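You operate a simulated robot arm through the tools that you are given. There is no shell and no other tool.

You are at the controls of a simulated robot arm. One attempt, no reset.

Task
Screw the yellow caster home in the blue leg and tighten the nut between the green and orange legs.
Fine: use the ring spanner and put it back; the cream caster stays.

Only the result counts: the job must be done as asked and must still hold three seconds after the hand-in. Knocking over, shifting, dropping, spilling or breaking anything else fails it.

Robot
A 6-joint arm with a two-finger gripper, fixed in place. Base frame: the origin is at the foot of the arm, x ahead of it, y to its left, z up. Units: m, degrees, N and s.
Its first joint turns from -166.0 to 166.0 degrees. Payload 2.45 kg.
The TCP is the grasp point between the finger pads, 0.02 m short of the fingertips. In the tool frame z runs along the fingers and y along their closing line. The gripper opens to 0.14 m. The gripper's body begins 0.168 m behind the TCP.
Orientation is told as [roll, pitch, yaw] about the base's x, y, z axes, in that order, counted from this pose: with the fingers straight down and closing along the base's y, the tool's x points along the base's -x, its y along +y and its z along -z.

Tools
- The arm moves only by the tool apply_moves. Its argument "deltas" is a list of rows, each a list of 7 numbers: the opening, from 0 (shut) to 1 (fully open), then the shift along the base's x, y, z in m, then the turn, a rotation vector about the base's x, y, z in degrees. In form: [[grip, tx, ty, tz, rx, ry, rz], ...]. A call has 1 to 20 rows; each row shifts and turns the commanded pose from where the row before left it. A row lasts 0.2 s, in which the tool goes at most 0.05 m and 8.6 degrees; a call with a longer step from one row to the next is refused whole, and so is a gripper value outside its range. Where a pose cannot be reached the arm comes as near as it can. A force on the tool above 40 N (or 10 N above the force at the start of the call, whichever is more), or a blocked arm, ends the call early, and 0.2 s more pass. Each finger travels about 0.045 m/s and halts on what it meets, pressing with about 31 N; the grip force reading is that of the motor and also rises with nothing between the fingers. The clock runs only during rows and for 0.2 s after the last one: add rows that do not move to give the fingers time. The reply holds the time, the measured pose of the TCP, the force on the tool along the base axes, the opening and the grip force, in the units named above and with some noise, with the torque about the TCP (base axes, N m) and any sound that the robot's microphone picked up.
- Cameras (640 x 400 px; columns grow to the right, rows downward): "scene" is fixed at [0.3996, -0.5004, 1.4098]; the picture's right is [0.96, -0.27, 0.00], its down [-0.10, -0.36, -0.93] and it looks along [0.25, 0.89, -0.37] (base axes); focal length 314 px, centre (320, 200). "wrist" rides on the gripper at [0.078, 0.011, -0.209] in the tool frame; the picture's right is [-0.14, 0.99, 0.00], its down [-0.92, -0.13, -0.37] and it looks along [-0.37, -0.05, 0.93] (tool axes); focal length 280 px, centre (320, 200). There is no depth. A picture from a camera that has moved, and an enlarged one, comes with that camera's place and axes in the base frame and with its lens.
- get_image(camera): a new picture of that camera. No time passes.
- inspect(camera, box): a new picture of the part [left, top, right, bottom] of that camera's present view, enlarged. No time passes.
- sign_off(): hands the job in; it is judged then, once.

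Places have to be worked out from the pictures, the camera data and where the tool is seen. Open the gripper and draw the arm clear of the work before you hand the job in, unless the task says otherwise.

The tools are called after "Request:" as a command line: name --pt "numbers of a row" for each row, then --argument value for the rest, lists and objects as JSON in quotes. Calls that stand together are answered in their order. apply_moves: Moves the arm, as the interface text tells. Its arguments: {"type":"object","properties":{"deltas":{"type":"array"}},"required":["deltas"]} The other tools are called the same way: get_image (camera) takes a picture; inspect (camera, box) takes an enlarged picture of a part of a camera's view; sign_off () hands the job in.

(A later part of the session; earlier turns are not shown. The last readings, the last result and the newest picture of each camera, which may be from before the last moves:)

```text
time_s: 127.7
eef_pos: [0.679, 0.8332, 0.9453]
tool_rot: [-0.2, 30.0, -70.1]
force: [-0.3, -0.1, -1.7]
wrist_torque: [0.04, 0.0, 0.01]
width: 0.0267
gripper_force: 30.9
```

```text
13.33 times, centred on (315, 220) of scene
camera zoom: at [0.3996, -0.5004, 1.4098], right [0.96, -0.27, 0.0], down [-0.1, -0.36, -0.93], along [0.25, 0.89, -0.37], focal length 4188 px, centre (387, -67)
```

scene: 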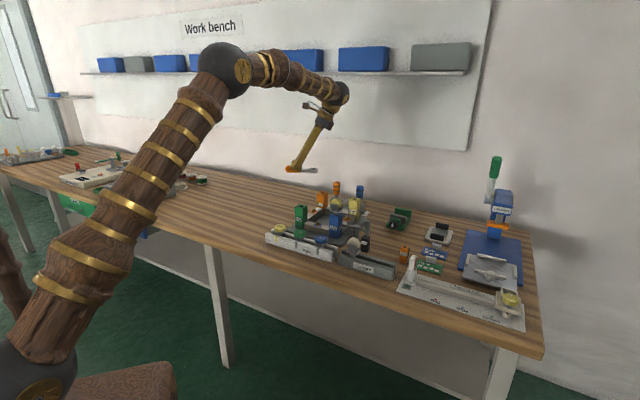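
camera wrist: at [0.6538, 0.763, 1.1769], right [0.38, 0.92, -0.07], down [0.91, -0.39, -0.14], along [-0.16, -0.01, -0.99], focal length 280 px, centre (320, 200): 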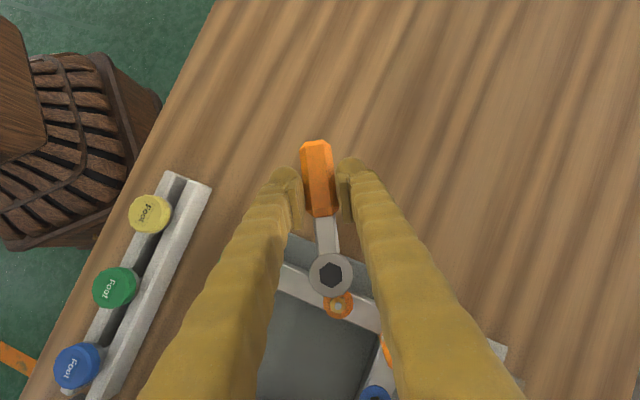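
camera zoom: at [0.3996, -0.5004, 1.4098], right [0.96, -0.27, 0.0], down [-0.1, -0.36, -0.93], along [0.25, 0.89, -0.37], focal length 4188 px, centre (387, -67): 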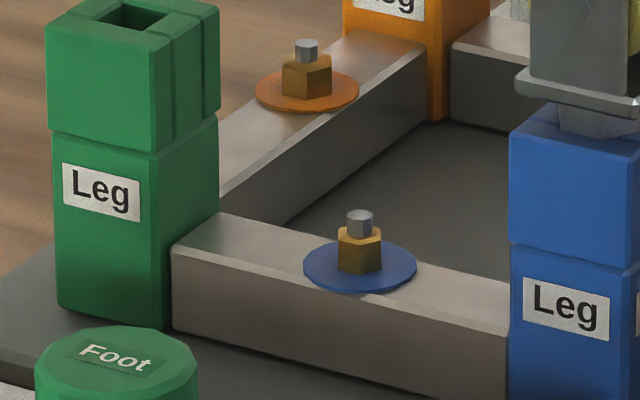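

To tell a tight nut from a missed engagement, I do one carefully centred, corner-aligned engagement at θ=135°.

Request:
apply_moves --pt "0 -0.0018 -0.0139 0 0 0 6.275" --pt "0 -0.0018 -0.0139 0 0 0 6.275" --pt "0 -0.0018 -0.0139 0 0 0 6.275" --pt "0 -0.0018 -0.0139 0 0 0 6.275" --pt "0 0 0 -0.02 0 0 0" --pt "0 0 0 -0.025 0 0 0" --pt "0 0 0 0 0 0 0"

Request:
inspect --camera "scene" --box '[300, 192, 330, 216]'

Request:
inspect --camera "wrist" --box '[270, 230, 390, 330]'

```text
time_s: 129.3
eef_pos: [0.6717, 0.7766, 0.9043]
tool_rot: [-0.4, 30.0, -44.8]
force: [0.2, 0.0, -0.7]
wrist_torque: [-0.03, 0.0, -0.03]
width: 0.0265
gripper_force: 31.1
```

```text
16.00 times, centred on (315, 204) of scene
camera zoom: at [0.3996, -0.5004, 1.4098], right [0.96, -0.27, 0.0], down [-0.1, -0.36, -0.93], along [0.25, 0.89, -0.37], focal length 5026 px, centre (400, 136)
```

zoom: 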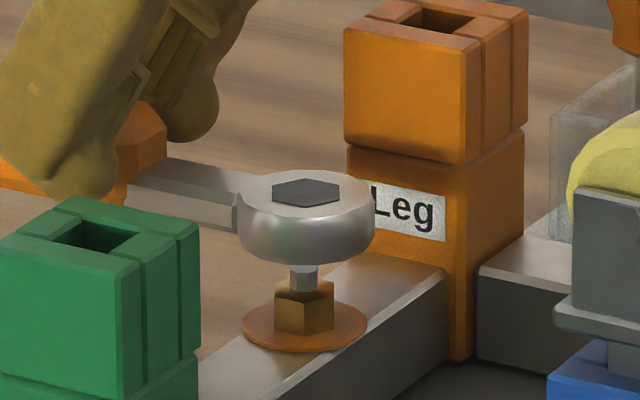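

```text
4.00 times, centred on (330, 280) of wrist
camera zoom: at [0.7066, 0.759, 1.1245], right [0.78, 0.62, -0.07], down [0.61, -0.78, -0.14], along [-0.14, 0.06, -0.99], focal length 1122 px, centre (280, -120)
```

zoom: 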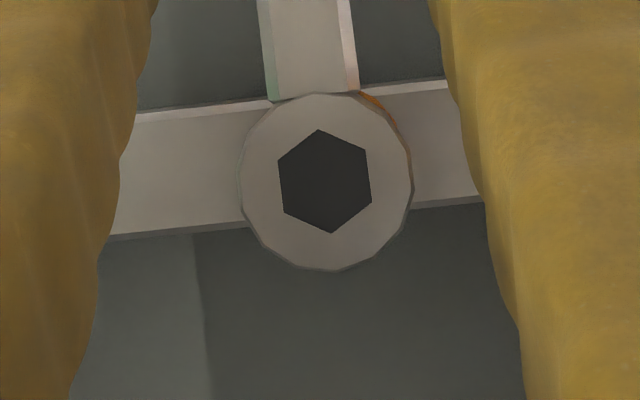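

The ring needs about +1.6 mm in y. I apply that and lower in steps, checking as I go.

Request:
apply_moves --pt "0 0 0.0015 -0.007 0 0 0" --pt "0 0 0 -0.006 0 0 0" --pt "0 0 0 -0.004 0 0 0" --pt "0 0 0 0 0 0 0"

Request:
inspect --camera "scene" --box '[300, 192, 330, 216]'

Request:
inspect --camera "wrist" --box '[270, 230, 390, 330]'

```text
time_s: 130.3
eef_pos: [0.6721, 0.78, 0.8866]
tool_rot: [-0.2, 29.8, -44.9]
force: [-3.2, 4.1, 12.5]
wrist_torque: [-0.54, -0.42, -0.02]
width: 0.0268
gripper_force: 31.0
```

```text
16.00 times, centred on (315, 204) of scene
camera zoom: at [0.3996, -0.5004, 1.4098], right [0.96, -0.27, 0.0], down [-0.1, -0.36, -0.93], along [0.25, 0.89, -0.37], focal length 5026 px, centre (400, 136)
```

zoom: 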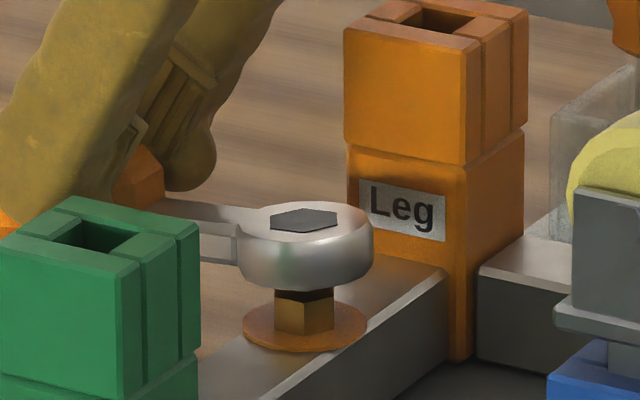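

```text
4.00 times, centred on (330, 280) of wrist
camera zoom: at [0.7065, 0.763, 1.1077], right [0.78, 0.62, -0.07], down [0.61, -0.78, -0.14], along [-0.14, 0.07, -0.99], focal length 1122 px, centre (280, -120)
```

zoom: 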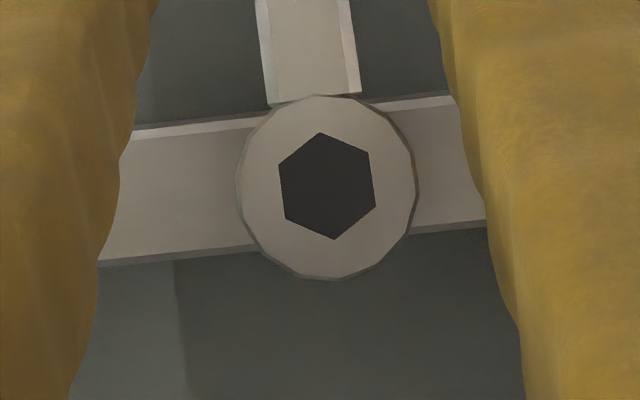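

This time the ring touched the nut top: the arm overshot in y by about 2 mm. I raise slightly, correct y, and try again.

Request:
apply_moves --pt "0 0 0 0.006 0 0 0" --pt "0 0.0002 -0.0018 0 0 0 0" --pt "0 0 0 0 0 0 0"

Request:
inspect --camera "wrist" --box '[270, 230, 390, 330]'

Request:
inspect --camera "scene" --box '[300, 192, 330, 216]'

```text
time_s: 131.1
eef_pos: [0.672, 0.7769, 0.8919]
tool_rot: [-0.5, 29.9, -44.9]
force: [-0.3, -0.7, -1.0]
wrist_torque: [-0.03, -0.04, 0.03]
width: 0.0269
gripper_force: 30.6
```

```text
4.00 times, centred on (330, 280) of wrist
camera zoom: at [0.7071, 0.7601, 1.1116], right [0.78, 0.62, -0.07], down [0.61, -0.78, -0.14], along [-0.14, 0.06, -0.99], focal length 1122 px, centre (280, -120)
```

zoom: 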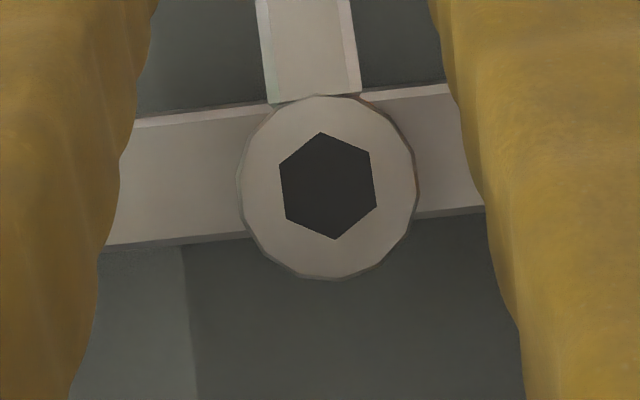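

```text
16.00 times, centred on (315, 204) of scene
camera zoom: at [0.3996, -0.5004, 1.4098], right [0.96, -0.27, 0.0], down [-0.1, -0.36, -0.93], along [0.25, 0.89, -0.37], focal length 5026 px, centre (400, 136)
```

zoom: 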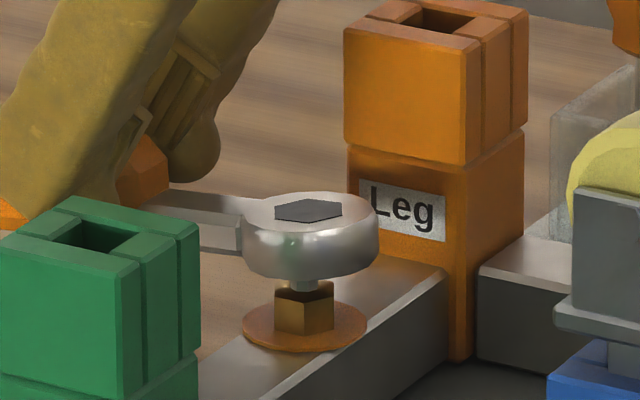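

That contact tipped the spanner slightly in the grip (the ring end is about 5 mm high, roughly 4.5°). I raise a little and tilt the tool 4.6° about the rail direction to bring the ring level again.

Request:
apply_moves --pt "0 0 0 0.013 0 0 0" --pt "0 0 0 0 3.25 3.25 0" --pt "0 0 0 0 0 0 0"

Request:
inspect --camera "wrist" --box '[270, 230, 390, 330]'

Request:
inspect --camera "scene" --box '[300, 192, 330, 216]'

Request:
inspect --camera "scene" --box '[285, 180, 330, 212]'

```text
time_s: 131.9
eef_pos: [0.673, 0.7791, 0.9047]
tool_rot: [-0.2, 34.6, -45.0]
force: [0.1, -0.2, -1.4]
wrist_torque: [0.01, 0.0, 0.01]
width: 0.0271
gripper_force: 31.0
```

```text
4.00 times, centred on (330, 280) of wrist
camera zoom: at [0.7198, 0.7484, 1.1218], right [0.78, 0.62, -0.08], down [0.6, -0.77, -0.22], along [-0.2, 0.12, -0.97], focal length 1122 px, centre (280, -120)
```

zoom: 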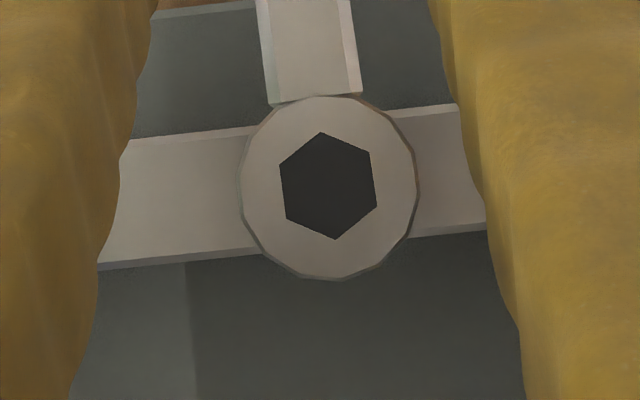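

```text
16.00 times, centred on (315, 204) of scene
camera zoom: at [0.3996, -0.5004, 1.4098], right [0.96, -0.27, 0.0], down [-0.1, -0.36, -0.93], along [0.25, 0.89, -0.37], focal length 5026 px, centre (400, 136)
```

zoom: 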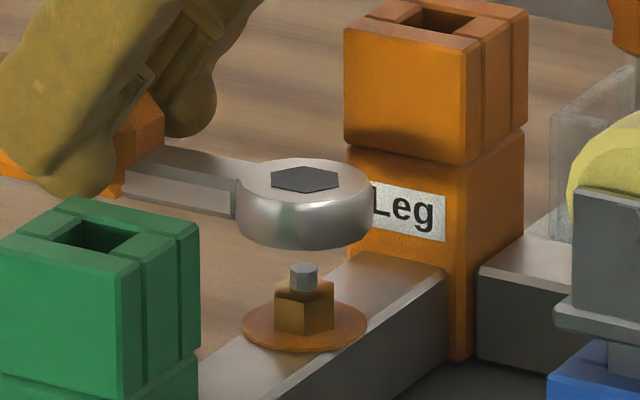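

```text
12.50 times, centred on (308, 196) of scene
camera zoom: at [0.3996, -0.5004, 1.4098], right [0.96, -0.27, 0.0], down [-0.1, -0.36, -0.93], along [0.25, 0.89, -0.37], focal length 3927 px, centre (476, 250)
```

zoom: 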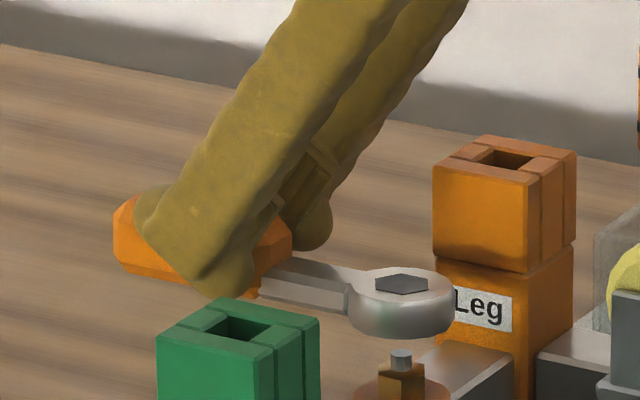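

The ring is about level again and roughly over the nut; the wrist estimate says to shift (−0.7, −1.7) mm. I apply that and lower gently, in small steps with force checks.

Request:
apply_moves --pt "0 -0.0007 -0.0017 -0.005 0 0 0" --pt "0 0 0 -0.004 0 0 0" --pt "0 0 0 0 0 0 0"

Request:
inspect --camera "scene" --box '[300, 192, 330, 216]'

Request:
inspect --camera "wrist" --box '[270, 230, 390, 330]'

```text
time_s: 132.7
eef_pos: [0.6725, 0.7764, 0.8945]
tool_rot: [-0.2, 34.5, -44.8]
force: [-1.0, 0.1, -1.0]
wrist_torque: [0.0, -0.01, 0.06]
width: 0.0268
gripper_force: 31.5
```

```text
16.00 times, centred on (315, 204) of scene
camera zoom: at [0.3996, -0.5004, 1.4098], right [0.96, -0.27, 0.0], down [-0.1, -0.36, -0.93], along [0.25, 0.89, -0.37], focal length 5026 px, centre (400, 136)
```

zoom: 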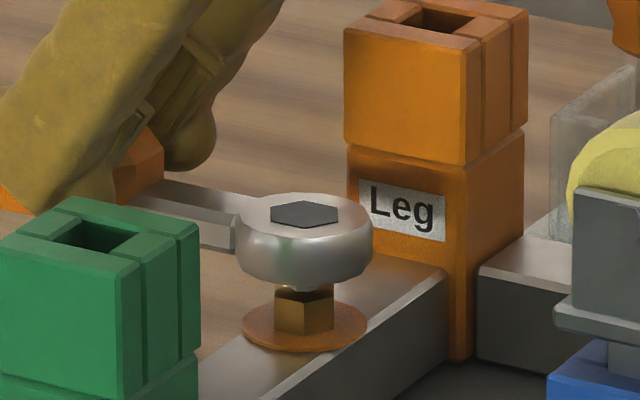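

```text
4.00 times, centred on (330, 280) of wrist
camera zoom: at [0.7191, 0.7468, 1.1122], right [0.78, 0.62, -0.08], down [0.6, -0.77, -0.22], along [-0.2, 0.12, -0.97], focal length 1122 px, centre (280, -120)
```

zoom: 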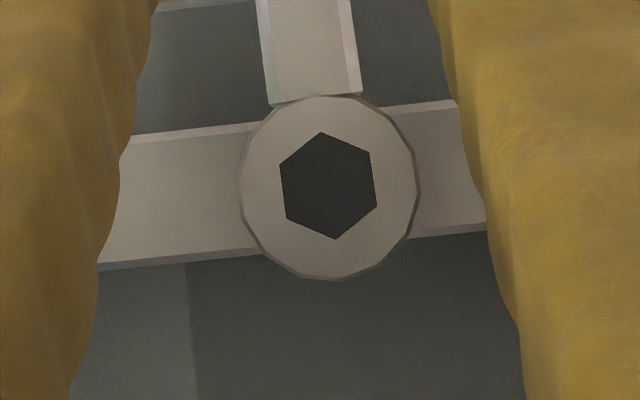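

Centred. I lower further in small steps.

Request:
apply_moves --pt "0 -0.0003 0 -0.003 0 0 0" --pt "0 0 0 -0.003 0 0 0" --pt "0 0 0 0 0 0 0"

Request:
inspect --camera "scene" --box '[300, 192, 330, 216]'

```text
time_s: 133.5
eef_pos: [0.6716, 0.7755, 0.8904]
tool_rot: [-0.4, 34.6, -44.9]
force: [0.7, -0.3, -0.5]
wrist_torque: [-0.01, 0.0, -0.06]
width: 0.0268
gripper_force: 31.0
```

```text
16.00 times, centred on (315, 204) of scene
camera zoom: at [0.3996, -0.5004, 1.4098], right [0.96, -0.27, 0.0], down [-0.1, -0.36, -0.93], along [0.25, 0.89, -0.37], focal length 5026 px, centre (400, 136)
```

zoom: 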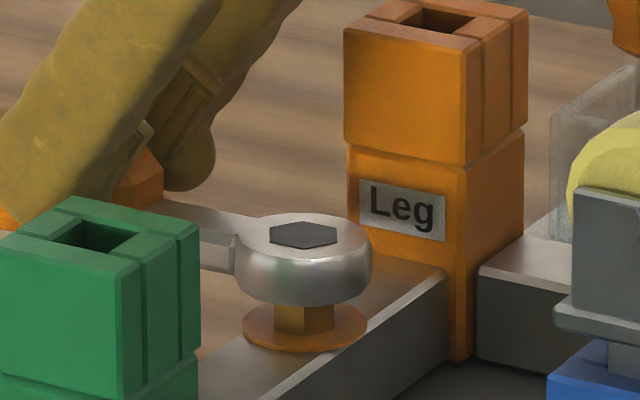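

Request:
apply_moves --pt "0 0.0003 0 -0.003 0 0 0" --pt "0 0 0 -0.003 0 0 0" --pt "0 0 0 0 0 0 0"

Request:
inspect --camera "scene" --box '[300, 192, 330, 216]'

```text
time_s: 134.3
eef_pos: [0.6723, 0.7738, 0.8842]
tool_rot: [-0.3, 34.6, -44.9]
force: [-0.6, 0.4, -1.5]
wrist_torque: [0.0, -0.02, -0.01]
width: 0.0269
gripper_force: 31.3
```

```text
16.00 times, centred on (315, 204) of scene
camera zoom: at [0.3996, -0.5004, 1.4098], right [0.96, -0.27, 0.0], down [-0.1, -0.36, -0.93], along [0.25, 0.89, -0.37], focal length 5026 px, centre (400, 136)
```

zoom: 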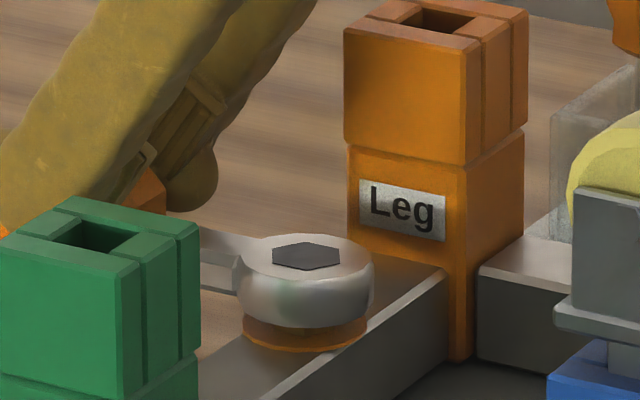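

Request:
apply_moves --pt "0 -0.0003 0.0003 -0.002 0 0 0" --pt "0 0 0 -0.002 0 0 0" --pt "0 0 0 0 0 0 0"

Request:
inspect --camera "scene" --box '[300, 192, 330, 216]'

Request:
inspect --camera "wrist" --box '[270, 230, 390, 330]'

```text
time_s: 135.1
eef_pos: [0.67, 0.776, 0.8799]
tool_rot: [-0.3, 34.5, -44.9]
force: [0.2, -1.2, -0.3]
wrist_torque: [-0.02, 0.0, -0.02]
width: 0.027
gripper_force: 30.8
```

```text
16.00 times, centred on (315, 204) of scene
camera zoom: at [0.3996, -0.5004, 1.4098], right [0.96, -0.27, 0.0], down [-0.1, -0.36, -0.93], along [0.25, 0.89, -0.37], focal length 5026 px, centre (400, 136)
```

zoom: 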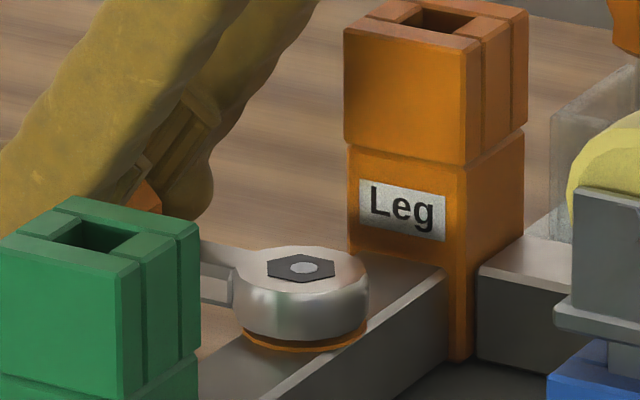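

```text
4.00 times, centred on (330, 280) of wrist
camera zoom: at [0.7181, 0.7468, 1.0963], right [0.78, 0.62, -0.08], down [0.6, -0.77, -0.22], along [-0.2, 0.12, -0.97], focal length 1122 px, centre (280, -120)
```

zoom: 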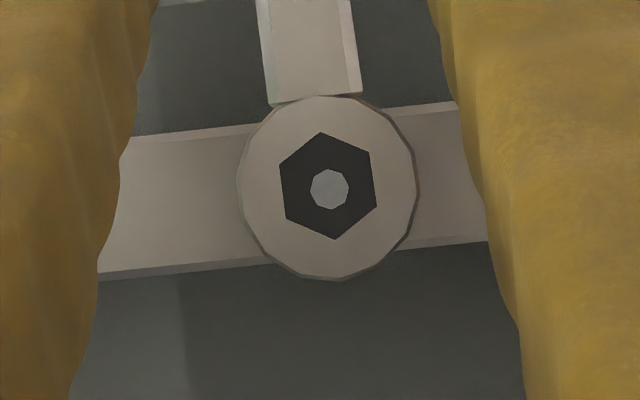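

The bolt end now shows dead centre through the socket, so the ring is properly seated and concentric. I turn clockwise 8° and read the load.

Request:
apply_moves --pt "0 0.00327 0.00308 0 0 0 -4" --pt "0 0.00348 0.00285 0 0 0 -4" --pt "0 0 0 0 0 0 0"

Request:
inspect --camera "wrist" --box '[270, 230, 390, 330]'

```text
time_s: 135.9
eef_pos: [0.6786, 0.7823, 0.8798]
tool_rot: [-0.5, 34.4, -53.0]
force: [0.4, -0.4, -1.2]
wrist_torque: [-0.04, 0.01, 0.01]
width: 0.027
gripper_force: 30.9
```

```text
4.00 times, centred on (330, 280) of wrist
camera zoom: at [0.7205, 0.7471, 1.0967], right [0.86, 0.51, -0.08], down [0.48, -0.85, -0.22], along [-0.18, 0.15, -0.97], focal length 1122 px, centre (280, -120)
```

zoom: 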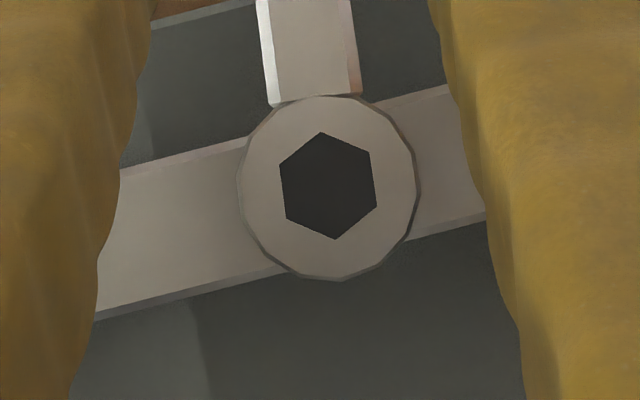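

Request:
apply_moves --pt "0 0.00367 0.0026 -0.001 0 0 -4" --pt "0 0.00384 0.00234 0 0 0 -4" --pt "0 0 0 0 0 0 0"

Request:
inspect --camera "wrist" --box '[270, 230, 390, 330]'

```text
time_s: 136.7
eef_pos: [0.6871, 0.7877, 0.8793]
tool_rot: [-0.3, 34.5, -60.9]
force: [0.9, -0.2, -0.8]
wrist_torque: [-0.02, 0.01, -0.01]
width: 0.0269
gripper_force: 30.8
```

```text
4.00 times, centred on (330, 280) of wrist
camera zoom: at [0.7235, 0.7463, 1.0962], right [0.92, 0.39, -0.08], down [0.36, -0.91, -0.22], along [-0.16, 0.17, -0.97], focal length 1122 px, centre (280, -120)
```

zoom: 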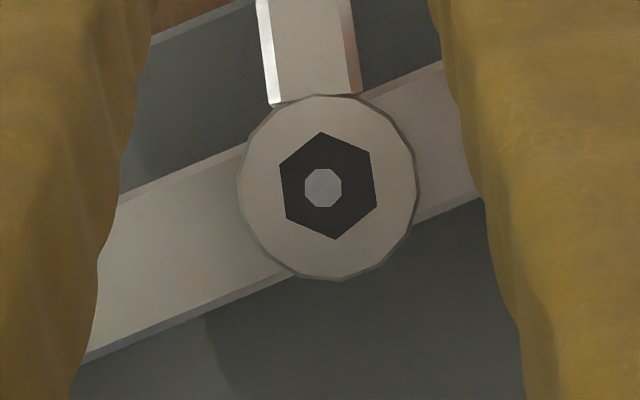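

Request:
apply_moves --pt "0 0.0032 0.0018 0 0 0 -4" --pt "0 0.00413 0.00178 0 0 0 -4" --pt "0 0 0 0 0 0 0"

Request:
inspect --camera "wrist" --box '[270, 230, 390, 330]'

```text
time_s: 137.5
eef_pos: [0.6927, 0.7903, 0.8788]
tool_rot: [-0.3, 34.6, -68.8]
force: [-0.3, -0.5, -1.8]
wrist_torque: [0.0, -0.02, 0.0]
width: 0.0269
gripper_force: 30.9
```

```text
4.00 times, centred on (330, 280) of wrist
camera zoom: at [0.7245, 0.7447, 1.095], right [0.96, 0.25, -0.08], down [0.23, -0.95, -0.22], along [-0.13, 0.19, -0.97], focal length 1122 px, centre (280, -120)
```

zoom: 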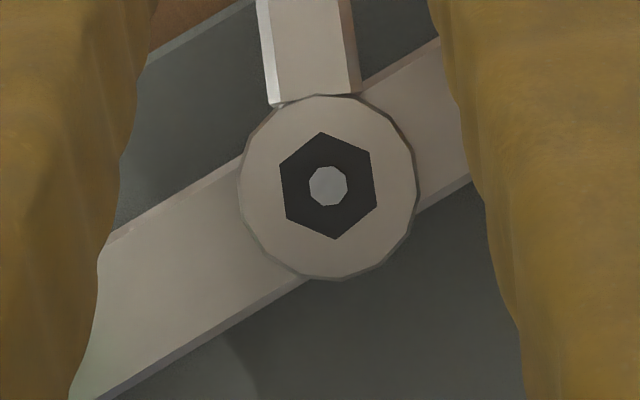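

Perfectly concentric and again no load over 24°. I lift and look at the nut.

Request:
apply_moves --pt "0 0 0 0.013 0 0 0" --pt "0 0 0 0.015 0 0 0" --pt "0 0 0 0 0 0 0"

Request:
inspect --camera "scene" --box '[300, 192, 330, 216]'

```text
time_s: 138.3
eef_pos: [0.6931, 0.7906, 0.9059]
tool_rot: [-0.3, 34.6, -68.8]
force: [-0.3, -0.6, -0.2]
wrist_torque: [-0.02, -0.02, -0.02]
width: 0.0269
gripper_force: 30.9
```

```text
16.00 times, centred on (315, 204) of scene
camera zoom: at [0.3996, -0.5004, 1.4098], right [0.96, -0.27, 0.0], down [-0.1, -0.36, -0.93], along [0.25, 0.89, -0.37], focal length 5026 px, centre (400, 136)
```

zoom: 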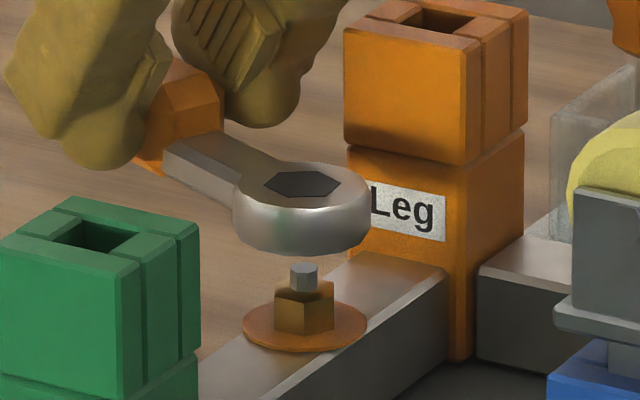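

The nut still hasn't moved in spite of a perfect engagement, which suggests it is at its stop after about 60°. To check, I compare its bolt protrusion with the neighbouring nuts from the wrist camera.

Request:
get_image --camera "wrist"

```text
taken
camera wrist: at [0.7241, 0.7439, 1.1218], right [0.96, 0.25, -0.08], down [0.23, -0.95, -0.22], along [-0.13, 0.19, -0.97], focal length 280 px, centre (320, 200)
```

wrist: 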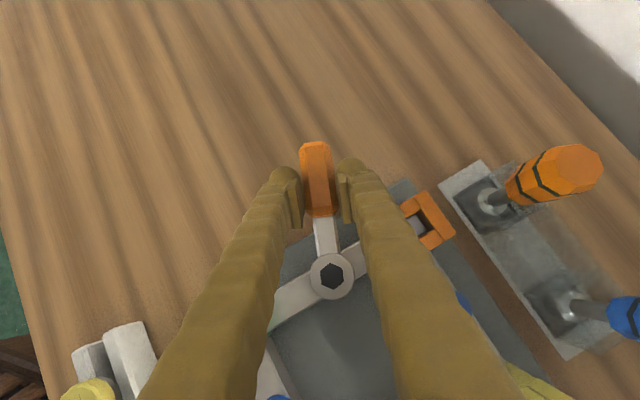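

The nut has turned about 61° in all, run down the bolt, and won't go further even with a perfectly concentric socket, so it is home. Now I take the spanner back: raise well clear, then swing round to its original heading above its place.

Request:
apply_moves --pt "0 0 0 0.038 0 0 0" --pt "0 0 0 0.038 0 0 0" --pt "0 0 0 0.038 0 0 0" --pt "0 0 0 0.04 0 0 0" --pt "0 0.0305 -0.0327 0 0 0 -6.7" --pt "0 0.0305 -0.0327 0 0 0 -6.7" --pt "0 0.0305 -0.0327 0 0 0 -6.7" --pt "0 0.0305 -0.0327 0 0 0 -6.7" --pt "0 0.0305 -0.0327 0 0 0 -6.7" --pt "0 0.0305 -0.0327 0 0 0 -6.7" --pt "0 0.0305 -0.0327 0 0 0 -6.7" --pt "0 0.0305 -0.0327 0 0 0 -6.7" --pt "0 0.0305 -0.0327 0 0 0 -6.7" --pt "0 0.0305 -0.0327 0 0 0 -6.7" --pt "0 0 0 0 0 0 0"

Request:
get_image --camera "wrist"

Request:
get_image --camera "scene"

```text
time_s: 141.5
eef_pos: [1.0003, 0.4655, 1.0578]
tool_rot: [-0.3, 34.6, -135.8]
force: [-0.4, -0.4, -2.0]
wrist_torque: [-0.01, -0.02, 0.02]
width: 0.0267
gripper_force: 30.7
```

```text
taken
camera wrist: at [0.9694, 0.4185, 1.2745], right [0.61, -0.79, -0.08], down [-0.78, -0.58, -0.22], along [0.12, 0.2, -0.97], focal length 280 px, centre (320, 200)
```

wrist: 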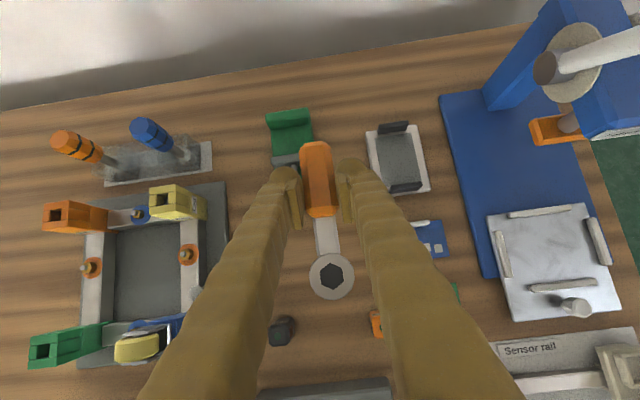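

```text
taken
```

scene: 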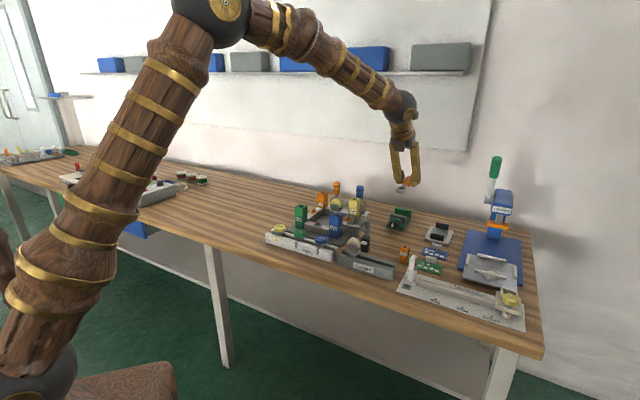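

From here all four nuts are visible, so I compare ours with the others.

Request:
inspect --camera "wrist" --box '[70, 245, 115, 290]'

Request:
inspect --camera "wrist" --box '[165, 232, 210, 277]'

Request:
inspect --camera "wrist" --box '[115, 192, 160, 237]'

```text
8.89 times, centred on (92, 268) of wrist
camera zoom: at [0.9694, 0.4185, 1.2745], right [0.61, -0.79, -0.08], down [-0.78, -0.58, -0.22], along [0.12, 0.2, -0.97], focal length 2492 px, centre (2342, -400)
```

zoom: 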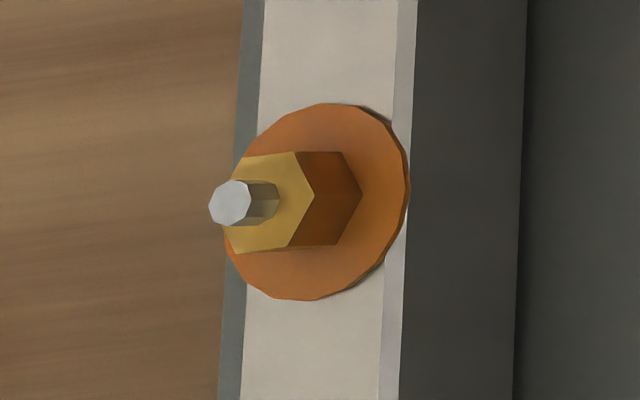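

```text
8.89 times, centred on (188, 254) of wrist
camera zoom: at [0.9694, 0.4185, 1.2745], right [0.61, -0.79, -0.08], down [-0.78, -0.58, -0.22], along [0.12, 0.2, -0.97], focal length 2492 px, centre (1498, -284)
```

zoom: 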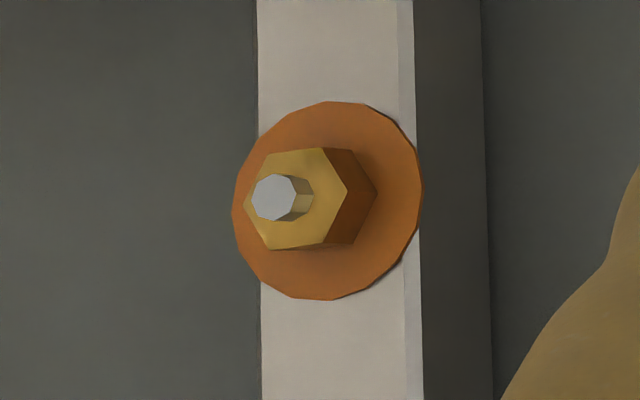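

```text
8.89 times, centred on (138, 214) of wrist
camera zoom: at [0.9694, 0.4185, 1.2745], right [0.61, -0.79, -0.08], down [-0.78, -0.58, -0.22], along [0.12, 0.2, -0.97], focal length 2492 px, centre (1942, 71)
```

zoom: 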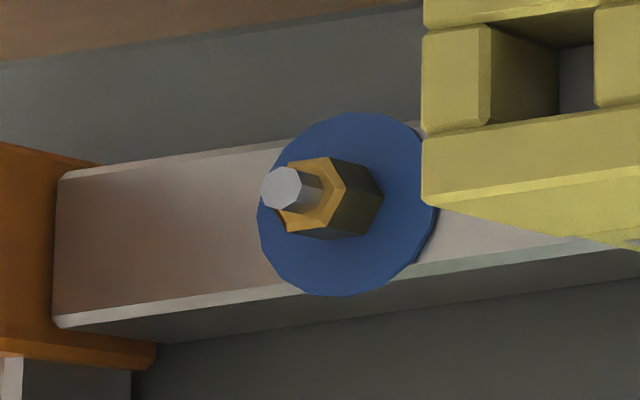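

Our nut and the other orange-washer nut stand at about the same height, but I want a firmer comparison before giving up the spanner. I view the other nut from a geometry like the one I used for ours.

Request:
apply_moves --pt "0 -0.01747 0.03703 0 0 0 0" --pt "0 -0.01747 0.03703 0 0 0 0" --pt "0 -0.01747 0.03703 0 0 0 0" --pt "0 -0.01747 0.03703 0 0 0 0" --pt "0 -0.01747 0.03703 -0.02 0 0 0" --pt "0 -0.01747 0.03703 -0.03 0 0 0" --pt "0 0 0 0 0 0 0"

Request:
get_image --camera "wrist"

```text
refused: row 6 steps farther than a row can; nothing moved
```

```text
taken
camera wrist: at [0.9694, 0.4185, 1.2745], right [0.61, -0.79, -0.08], down [-0.78, -0.58, -0.22], along [0.12, 0.2, -0.97], focal length 280 px, centre (320, 200)
```

wrist: 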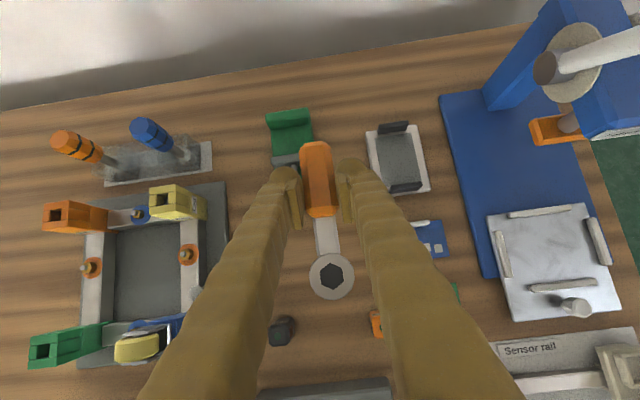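

One row was too long, so I resend with the descent on separate rows.

Request:
apply_moves --pt "0 -0.01747 0.03703 0 0 0 0" --pt "0 -0.01747 0.03703 0 0 0 0" --pt "0 -0.01747 0.03703 0 0 0 0" --pt "0 -0.01747 0.03703 0 0 0 0" --pt "0 -0.01747 0.03703 0 0 0 0" --pt "0 -0.01747 0.03703 0 0 0 0" --pt "0 0 0 -0.03 0 0 0" --pt "0 0 0 0 0 0 0"

Request:
get_image --camera "wrist"

```text
time_s: 143.3
eef_pos: [0.89, 0.6868, 1.0322]
tool_rot: [-0.3, 34.6, -135.9]
force: [-0.4, 0.3, -0.3]
wrist_torque: [-0.02, 0.01, 0.01]
width: 0.0269
gripper_force: 31.5
```

```text
taken
camera wrist: at [0.8594, 0.6409, 1.2496], right [0.61, -0.79, -0.08], down [-0.78, -0.58, -0.22], along [0.12, 0.2, -0.97], focal length 280 px, centre (320, 200)
```

wrist: 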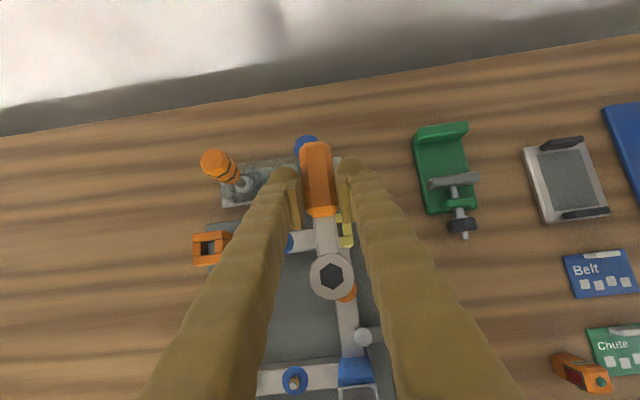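

The blue driver's top is about z=0.94, well below the spanner. I shift 2 cm outward so the other nut clears the ring in view.

Request:
apply_moves --pt "0 0.0155 0.0155 0 0 0 0" --pt "0 0 0 0 0 0 0"

Request:
inspect --camera "wrist" --box '[330, 292, 370, 327]'

```text
time_s: 143.9
eef_pos: [0.9057, 0.7022, 1.0311]
tool_rot: [-0.3, 34.6, -136.0]
force: [-0.7, 0.4, -1.1]
wrist_torque: [0.02, 0.04, 0.01]
width: 0.0268
gripper_force: 30.5
```

```text
11.43 times, centred on (350, 310) of wrist
camera zoom: at [0.8754, 0.656, 1.2484], right [0.61, -0.79, -0.08], down [-0.78, -0.58, -0.22], along [0.12, 0.2, -0.97], focal length 3204 px, centre (-23, -1051)
```

zoom: 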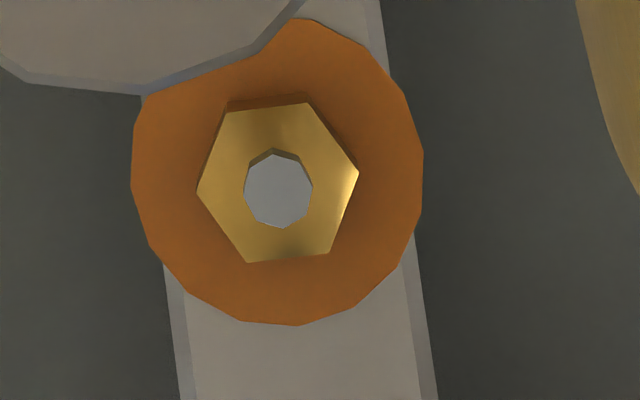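

The other orange-washer nut (evidently tight) protrudes 6.2 mm of bolt, and ours now 6.3–6.6 mm where it started at 4.2 mm, so ours is fully down. I carry the spanner back over its place.

Request:
apply_moves --pt "0 0.01525 -0.03962 0 0 0 0" --pt "0 0.01525 -0.03962 0 0 0 0" --pt "0 0.01525 -0.03962 0 0 0 0" --pt "0 0.01525 -0.03962 0 0 0 0" --pt "0 0.01525 -0.03962 0 0 0 0" --pt "0 0.01525 -0.03962 0 0 0 0" --pt "0 0 0 -0.04 0 0 0" --pt "0 0 0 -0.04 0 0 0" --pt "0 0 0 -0.04 0 0 0" --pt "0 0 0 0 0 0 0"

Request:
get_image --camera "wrist"

Request:
inspect --camera "scene" --box '[375, 200, 435, 250]'

```text
time_s: 146.1
eef_pos: [1.002, 0.4634, 0.9095]
tool_rot: [-0.3, 34.7, -135.9]
force: [0.3, 0.2, -0.6]
wrist_torque: [-0.02, 0.04, -0.04]
width: 0.0266
gripper_force: 31.2
```

```text
taken
camera wrist: at [0.9714, 0.4172, 1.1266], right [0.61, -0.79, -0.08], down [-0.78, -0.58, -0.22], along [0.12, 0.2, -0.97], focal length 280 px, centre (320, 200)
```

wrist: 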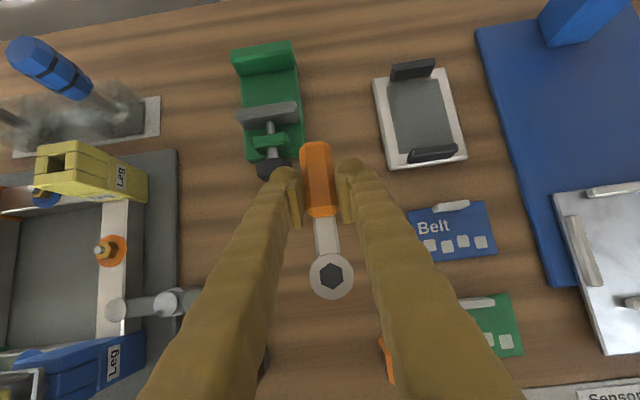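

```text
8.00 times, centred on (405, 225) of scene
camera zoom: at [0.3996, -0.5004, 1.4098], right [0.96, -0.27, 0.0], down [-0.1, -0.36, -0.93], along [0.25, 0.89, -0.37], focal length 2513 px, centre (-360, 0)
```

zoom: 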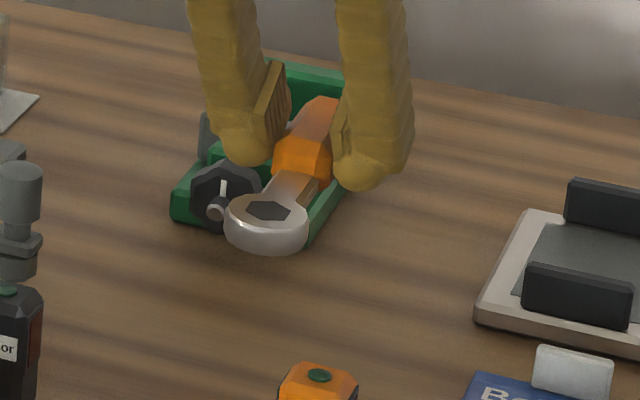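

I need to shift (−4.3, +1.5) mm to match the original place, then lower toward the table.

Request:
apply_moves --pt "0 -0.0043 0.0015 -0.02 0 0 0" --pt "0 0 0 -0.02 0 0 0" --pt "0 0 0 -0.015 0 0 0" --pt "0 0 0 -0.008 0 0 0" --pt "0 0 0 0 0 0 0"

Request:
inspect --camera "scene" --box '[375, 205, 435, 250]'

Request:
inspect --camera "wrist" --box '[270, 230, 390, 330]'

```text
time_s: 147.3
eef_pos: [0.9953, 0.4664, 0.8473]
tool_rot: [-0.3, 34.6, -135.9]
force: [-0.4, 0.5, -1.5]
wrist_torque: [0.02, -0.02, -0.01]
width: 0.0266
gripper_force: 30.9
```

```text
8.89 times, centred on (405, 228) of scene
camera zoom: at [0.3996, -0.5004, 1.4098], right [0.96, -0.27, 0.0], down [-0.1, -0.36, -0.93], along [0.25, 0.89, -0.37], focal length 2792 px, centre (-436, -44)
```

zoom: 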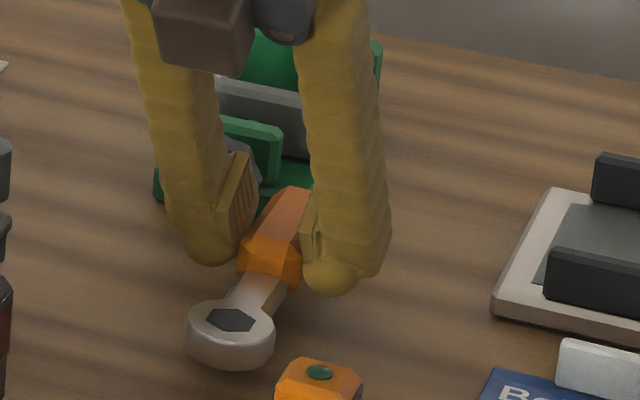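

```text
4.00 times, centred on (330, 280) of wrist
camera zoom: at [0.9648, 0.4202, 1.0647], right [0.61, -0.79, -0.08], down [-0.78, -0.58, -0.22], along [0.12, 0.2, -0.97], focal length 1122 px, centre (280, -120)
```

zoom: 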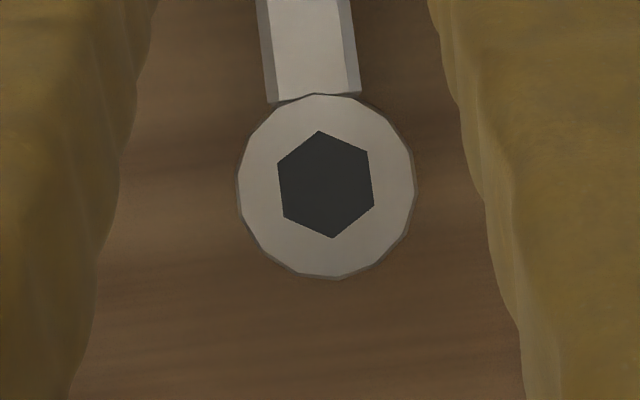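

The ring lands within about 3 mm of its original spot. I trim (+2, −2) mm and lower the last bit slowly until it touches.

Request:
apply_moves --pt "0 0.002 -0.002 -0.003 0 0 0" --pt "0 0 0 -0.003 0 0 0" --pt "0 0 0 -0.002 0 0 0" --pt "0 0 0 0 0 0 0"

Request:
inspect --camera "scene" --box '[385, 215, 415, 245]'

```text
time_s: 148.3
eef_pos: [0.9972, 0.464, 0.8387]
tool_rot: [-0.2, 34.7, -135.9]
force: [-0.5, -0.5, -1.0]
wrist_torque: [-0.01, -0.01, -0.01]
width: 0.0267
gripper_force: 30.6
```

```text
13.33 times, centred on (400, 230) of scene
camera zoom: at [0.3996, -0.5004, 1.4098], right [0.96, -0.27, 0.0], down [-0.1, -0.36, -0.93], along [0.25, 0.89, -0.37], focal length 4188 px, centre (-747, -200)
```

zoom: 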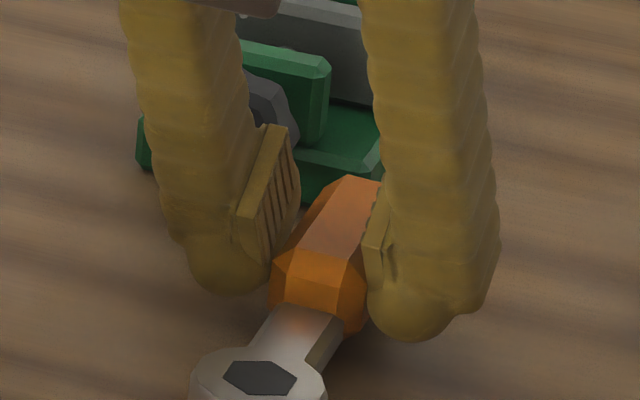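

Request:
apply_moves --pt "0 0 0 -0.0015 0 0 0" --pt "0 0 0 -0.0015 0 0 0" --pt "0 0 0 0 0 0 0"

```text
time_s: 149.1
eef_pos: [0.9967, 0.4637, 0.8367]
tool_rot: [-0.4, 34.6, -136.0]
force: [-0.4, 0.6, -1.2]
wrist_torque: [-0.01, -0.01, -0.01]
width: 0.0268
gripper_force: 31.1
```

Request:
apply_moves --pt "0 0 0 -0.001 0 0 0" --pt "0 0 0 -0.001 0 0 0" --pt "0 0 0 0 0 0 0"

Request:
inspect --camera "scene" --box '[385, 215, 415, 245]'

```text
time_s: 149.9
eef_pos: [0.9964, 0.4653, 0.8328]
tool_rot: [-0.2, 34.6, -135.9]
force: [0.1, 0.2, 1.7]
wrist_torque: [-0.15, 0.08, 0.01]
width: 0.0265
gripper_force: 30.7
```

```text
13.33 times, centred on (400, 230) of scene
camera zoom: at [0.3996, -0.5004, 1.4098], right [0.96, -0.27, 0.0], down [-0.1, -0.36, -0.93], along [0.25, 0.89, -0.37], focal length 4188 px, centre (-747, -200)
```

zoom: 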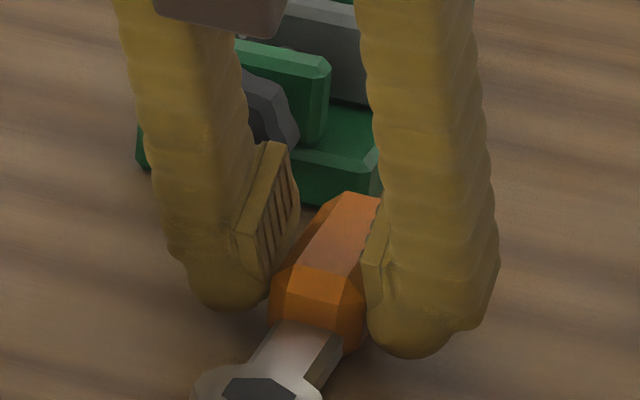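

The spanner touches down (Fz up 3 N), and the picture matches the one taken when I picked it up. I open the fingers.

Request:
apply_moves --pt "0.25 0 0 0 0 0 0" --pt "0.34 0 0 0 0 0 0" --pt "0.34 0 0 0 0 0 0"

Request:
inspect --camera "scene" --box '[385, 215, 415, 245]'

Request:
inspect --camera "wrist" --box '[250, 130, 410, 330]'

```text
time_s: 150.7
eef_pos: [0.9971, 0.4634, 0.8328]
tool_rot: [-0.3, 34.6, -135.8]
force: [0.0, 0.3, -0.2]
wrist_torque: [0.02, -0.01, -0.01]
width: 0.0477
gripper_force: 0.1
```

```text
13.33 times, centred on (400, 230) of scene
camera zoom: at [0.3996, -0.5004, 1.4098], right [0.96, -0.27, 0.0], down [-0.1, -0.36, -0.93], along [0.25, 0.89, -0.37], focal length 4188 px, centre (-747, -200)
```

zoom: 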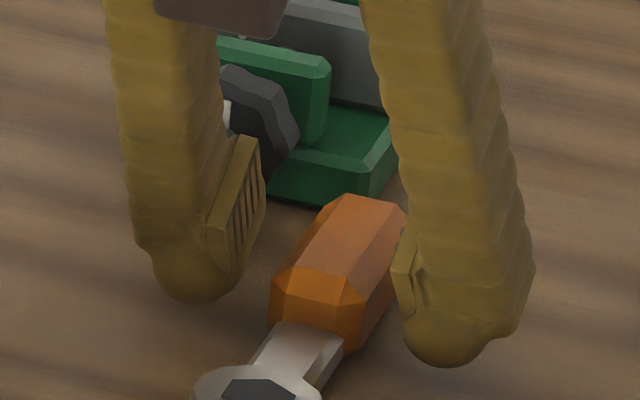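

```text
2.00 times, centred on (330, 230) of wrist
camera zoom: at [0.9667, 0.4176, 1.0501], right [0.61, -0.79, -0.08], down [-0.78, -0.58, -0.22], along [0.12, 0.2, -0.97], focal length 561 px, centre (300, 140)
```

zoom: 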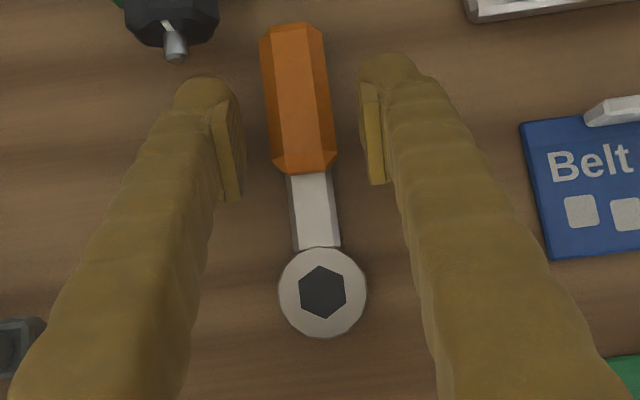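

The spanner lies flat again. I lift straight up, clear of everything, and compare its place with the original.

Request:
apply_moves --pt "0.34 0 0 0.01 0 0 0" --pt "0.34 0 0 0.03 0 0 0" --pt "0.34 0 0 0.04 0 0 0" --pt "0.34 0 0 0.045 0 0 0" --pt "0.34 0 0 0.045 0 0 0" --pt "0.34 -0.02 -0.02 0.03 0 0 0" --pt "0.34 -0.025 -0.025 0.02 0 0 0" --pt "0.34 0 0 0 0 0 0"

Request:
inspect --camera "scene" --box '[375, 205, 435, 250]'

Request:
get_image --camera "wrist"

Request:
inspect --camera "scene" --box '[250, 170, 410, 290]'

```text
time_s: 152.5
eef_pos: [0.9516, 0.4188, 1.0553]
tool_rot: [-0.4, 34.7, -135.9]
force: [0.1, -0.2, -0.5]
wrist_torque: [-0.01, 0.0, -0.02]
width: 0.0478
gripper_force: 0.1
```

```text
8.89 times, centred on (405, 228) of scene
camera zoom: at [0.3996, -0.5004, 1.4098], right [0.96, -0.27, 0.0], down [-0.1, -0.36, -0.93], along [0.25, 0.89, -0.37], focal length 2792 px, centre (-436, -44)
```

zoom: 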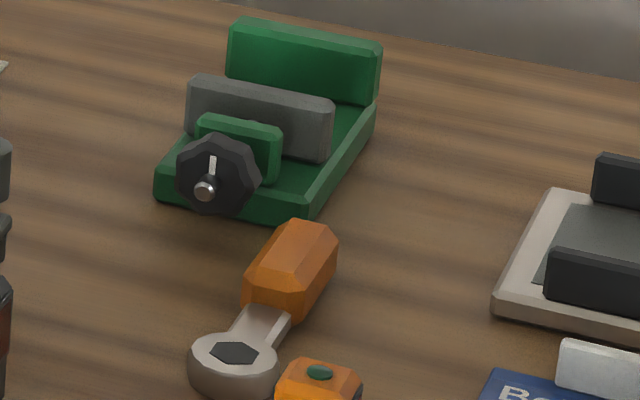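

```text
taken
camera wrist: at [0.9194, 0.3724, 1.2706], right [0.61, -0.79, -0.08], down [-0.78, -0.58, -0.22], along [0.12, 0.2, -0.97], focal length 280 px, centre (320, 200)
```

wrist: 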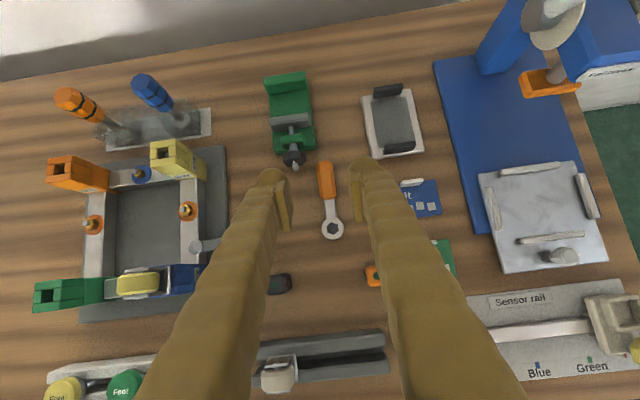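

```text
3.33 times, centred on (330, 230) of scene
camera zoom: at [0.3996, -0.5004, 1.4098], right [0.96, -0.27, 0.0], down [-0.1, -0.36, -0.93], along [0.25, 0.89, -0.37], focal length 1047 px, centre (287, 100)
```

zoom: 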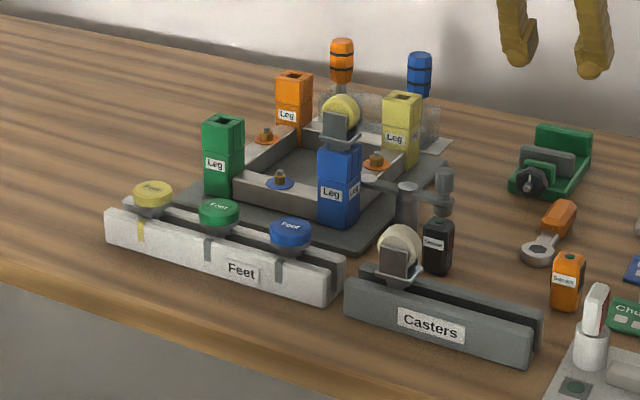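

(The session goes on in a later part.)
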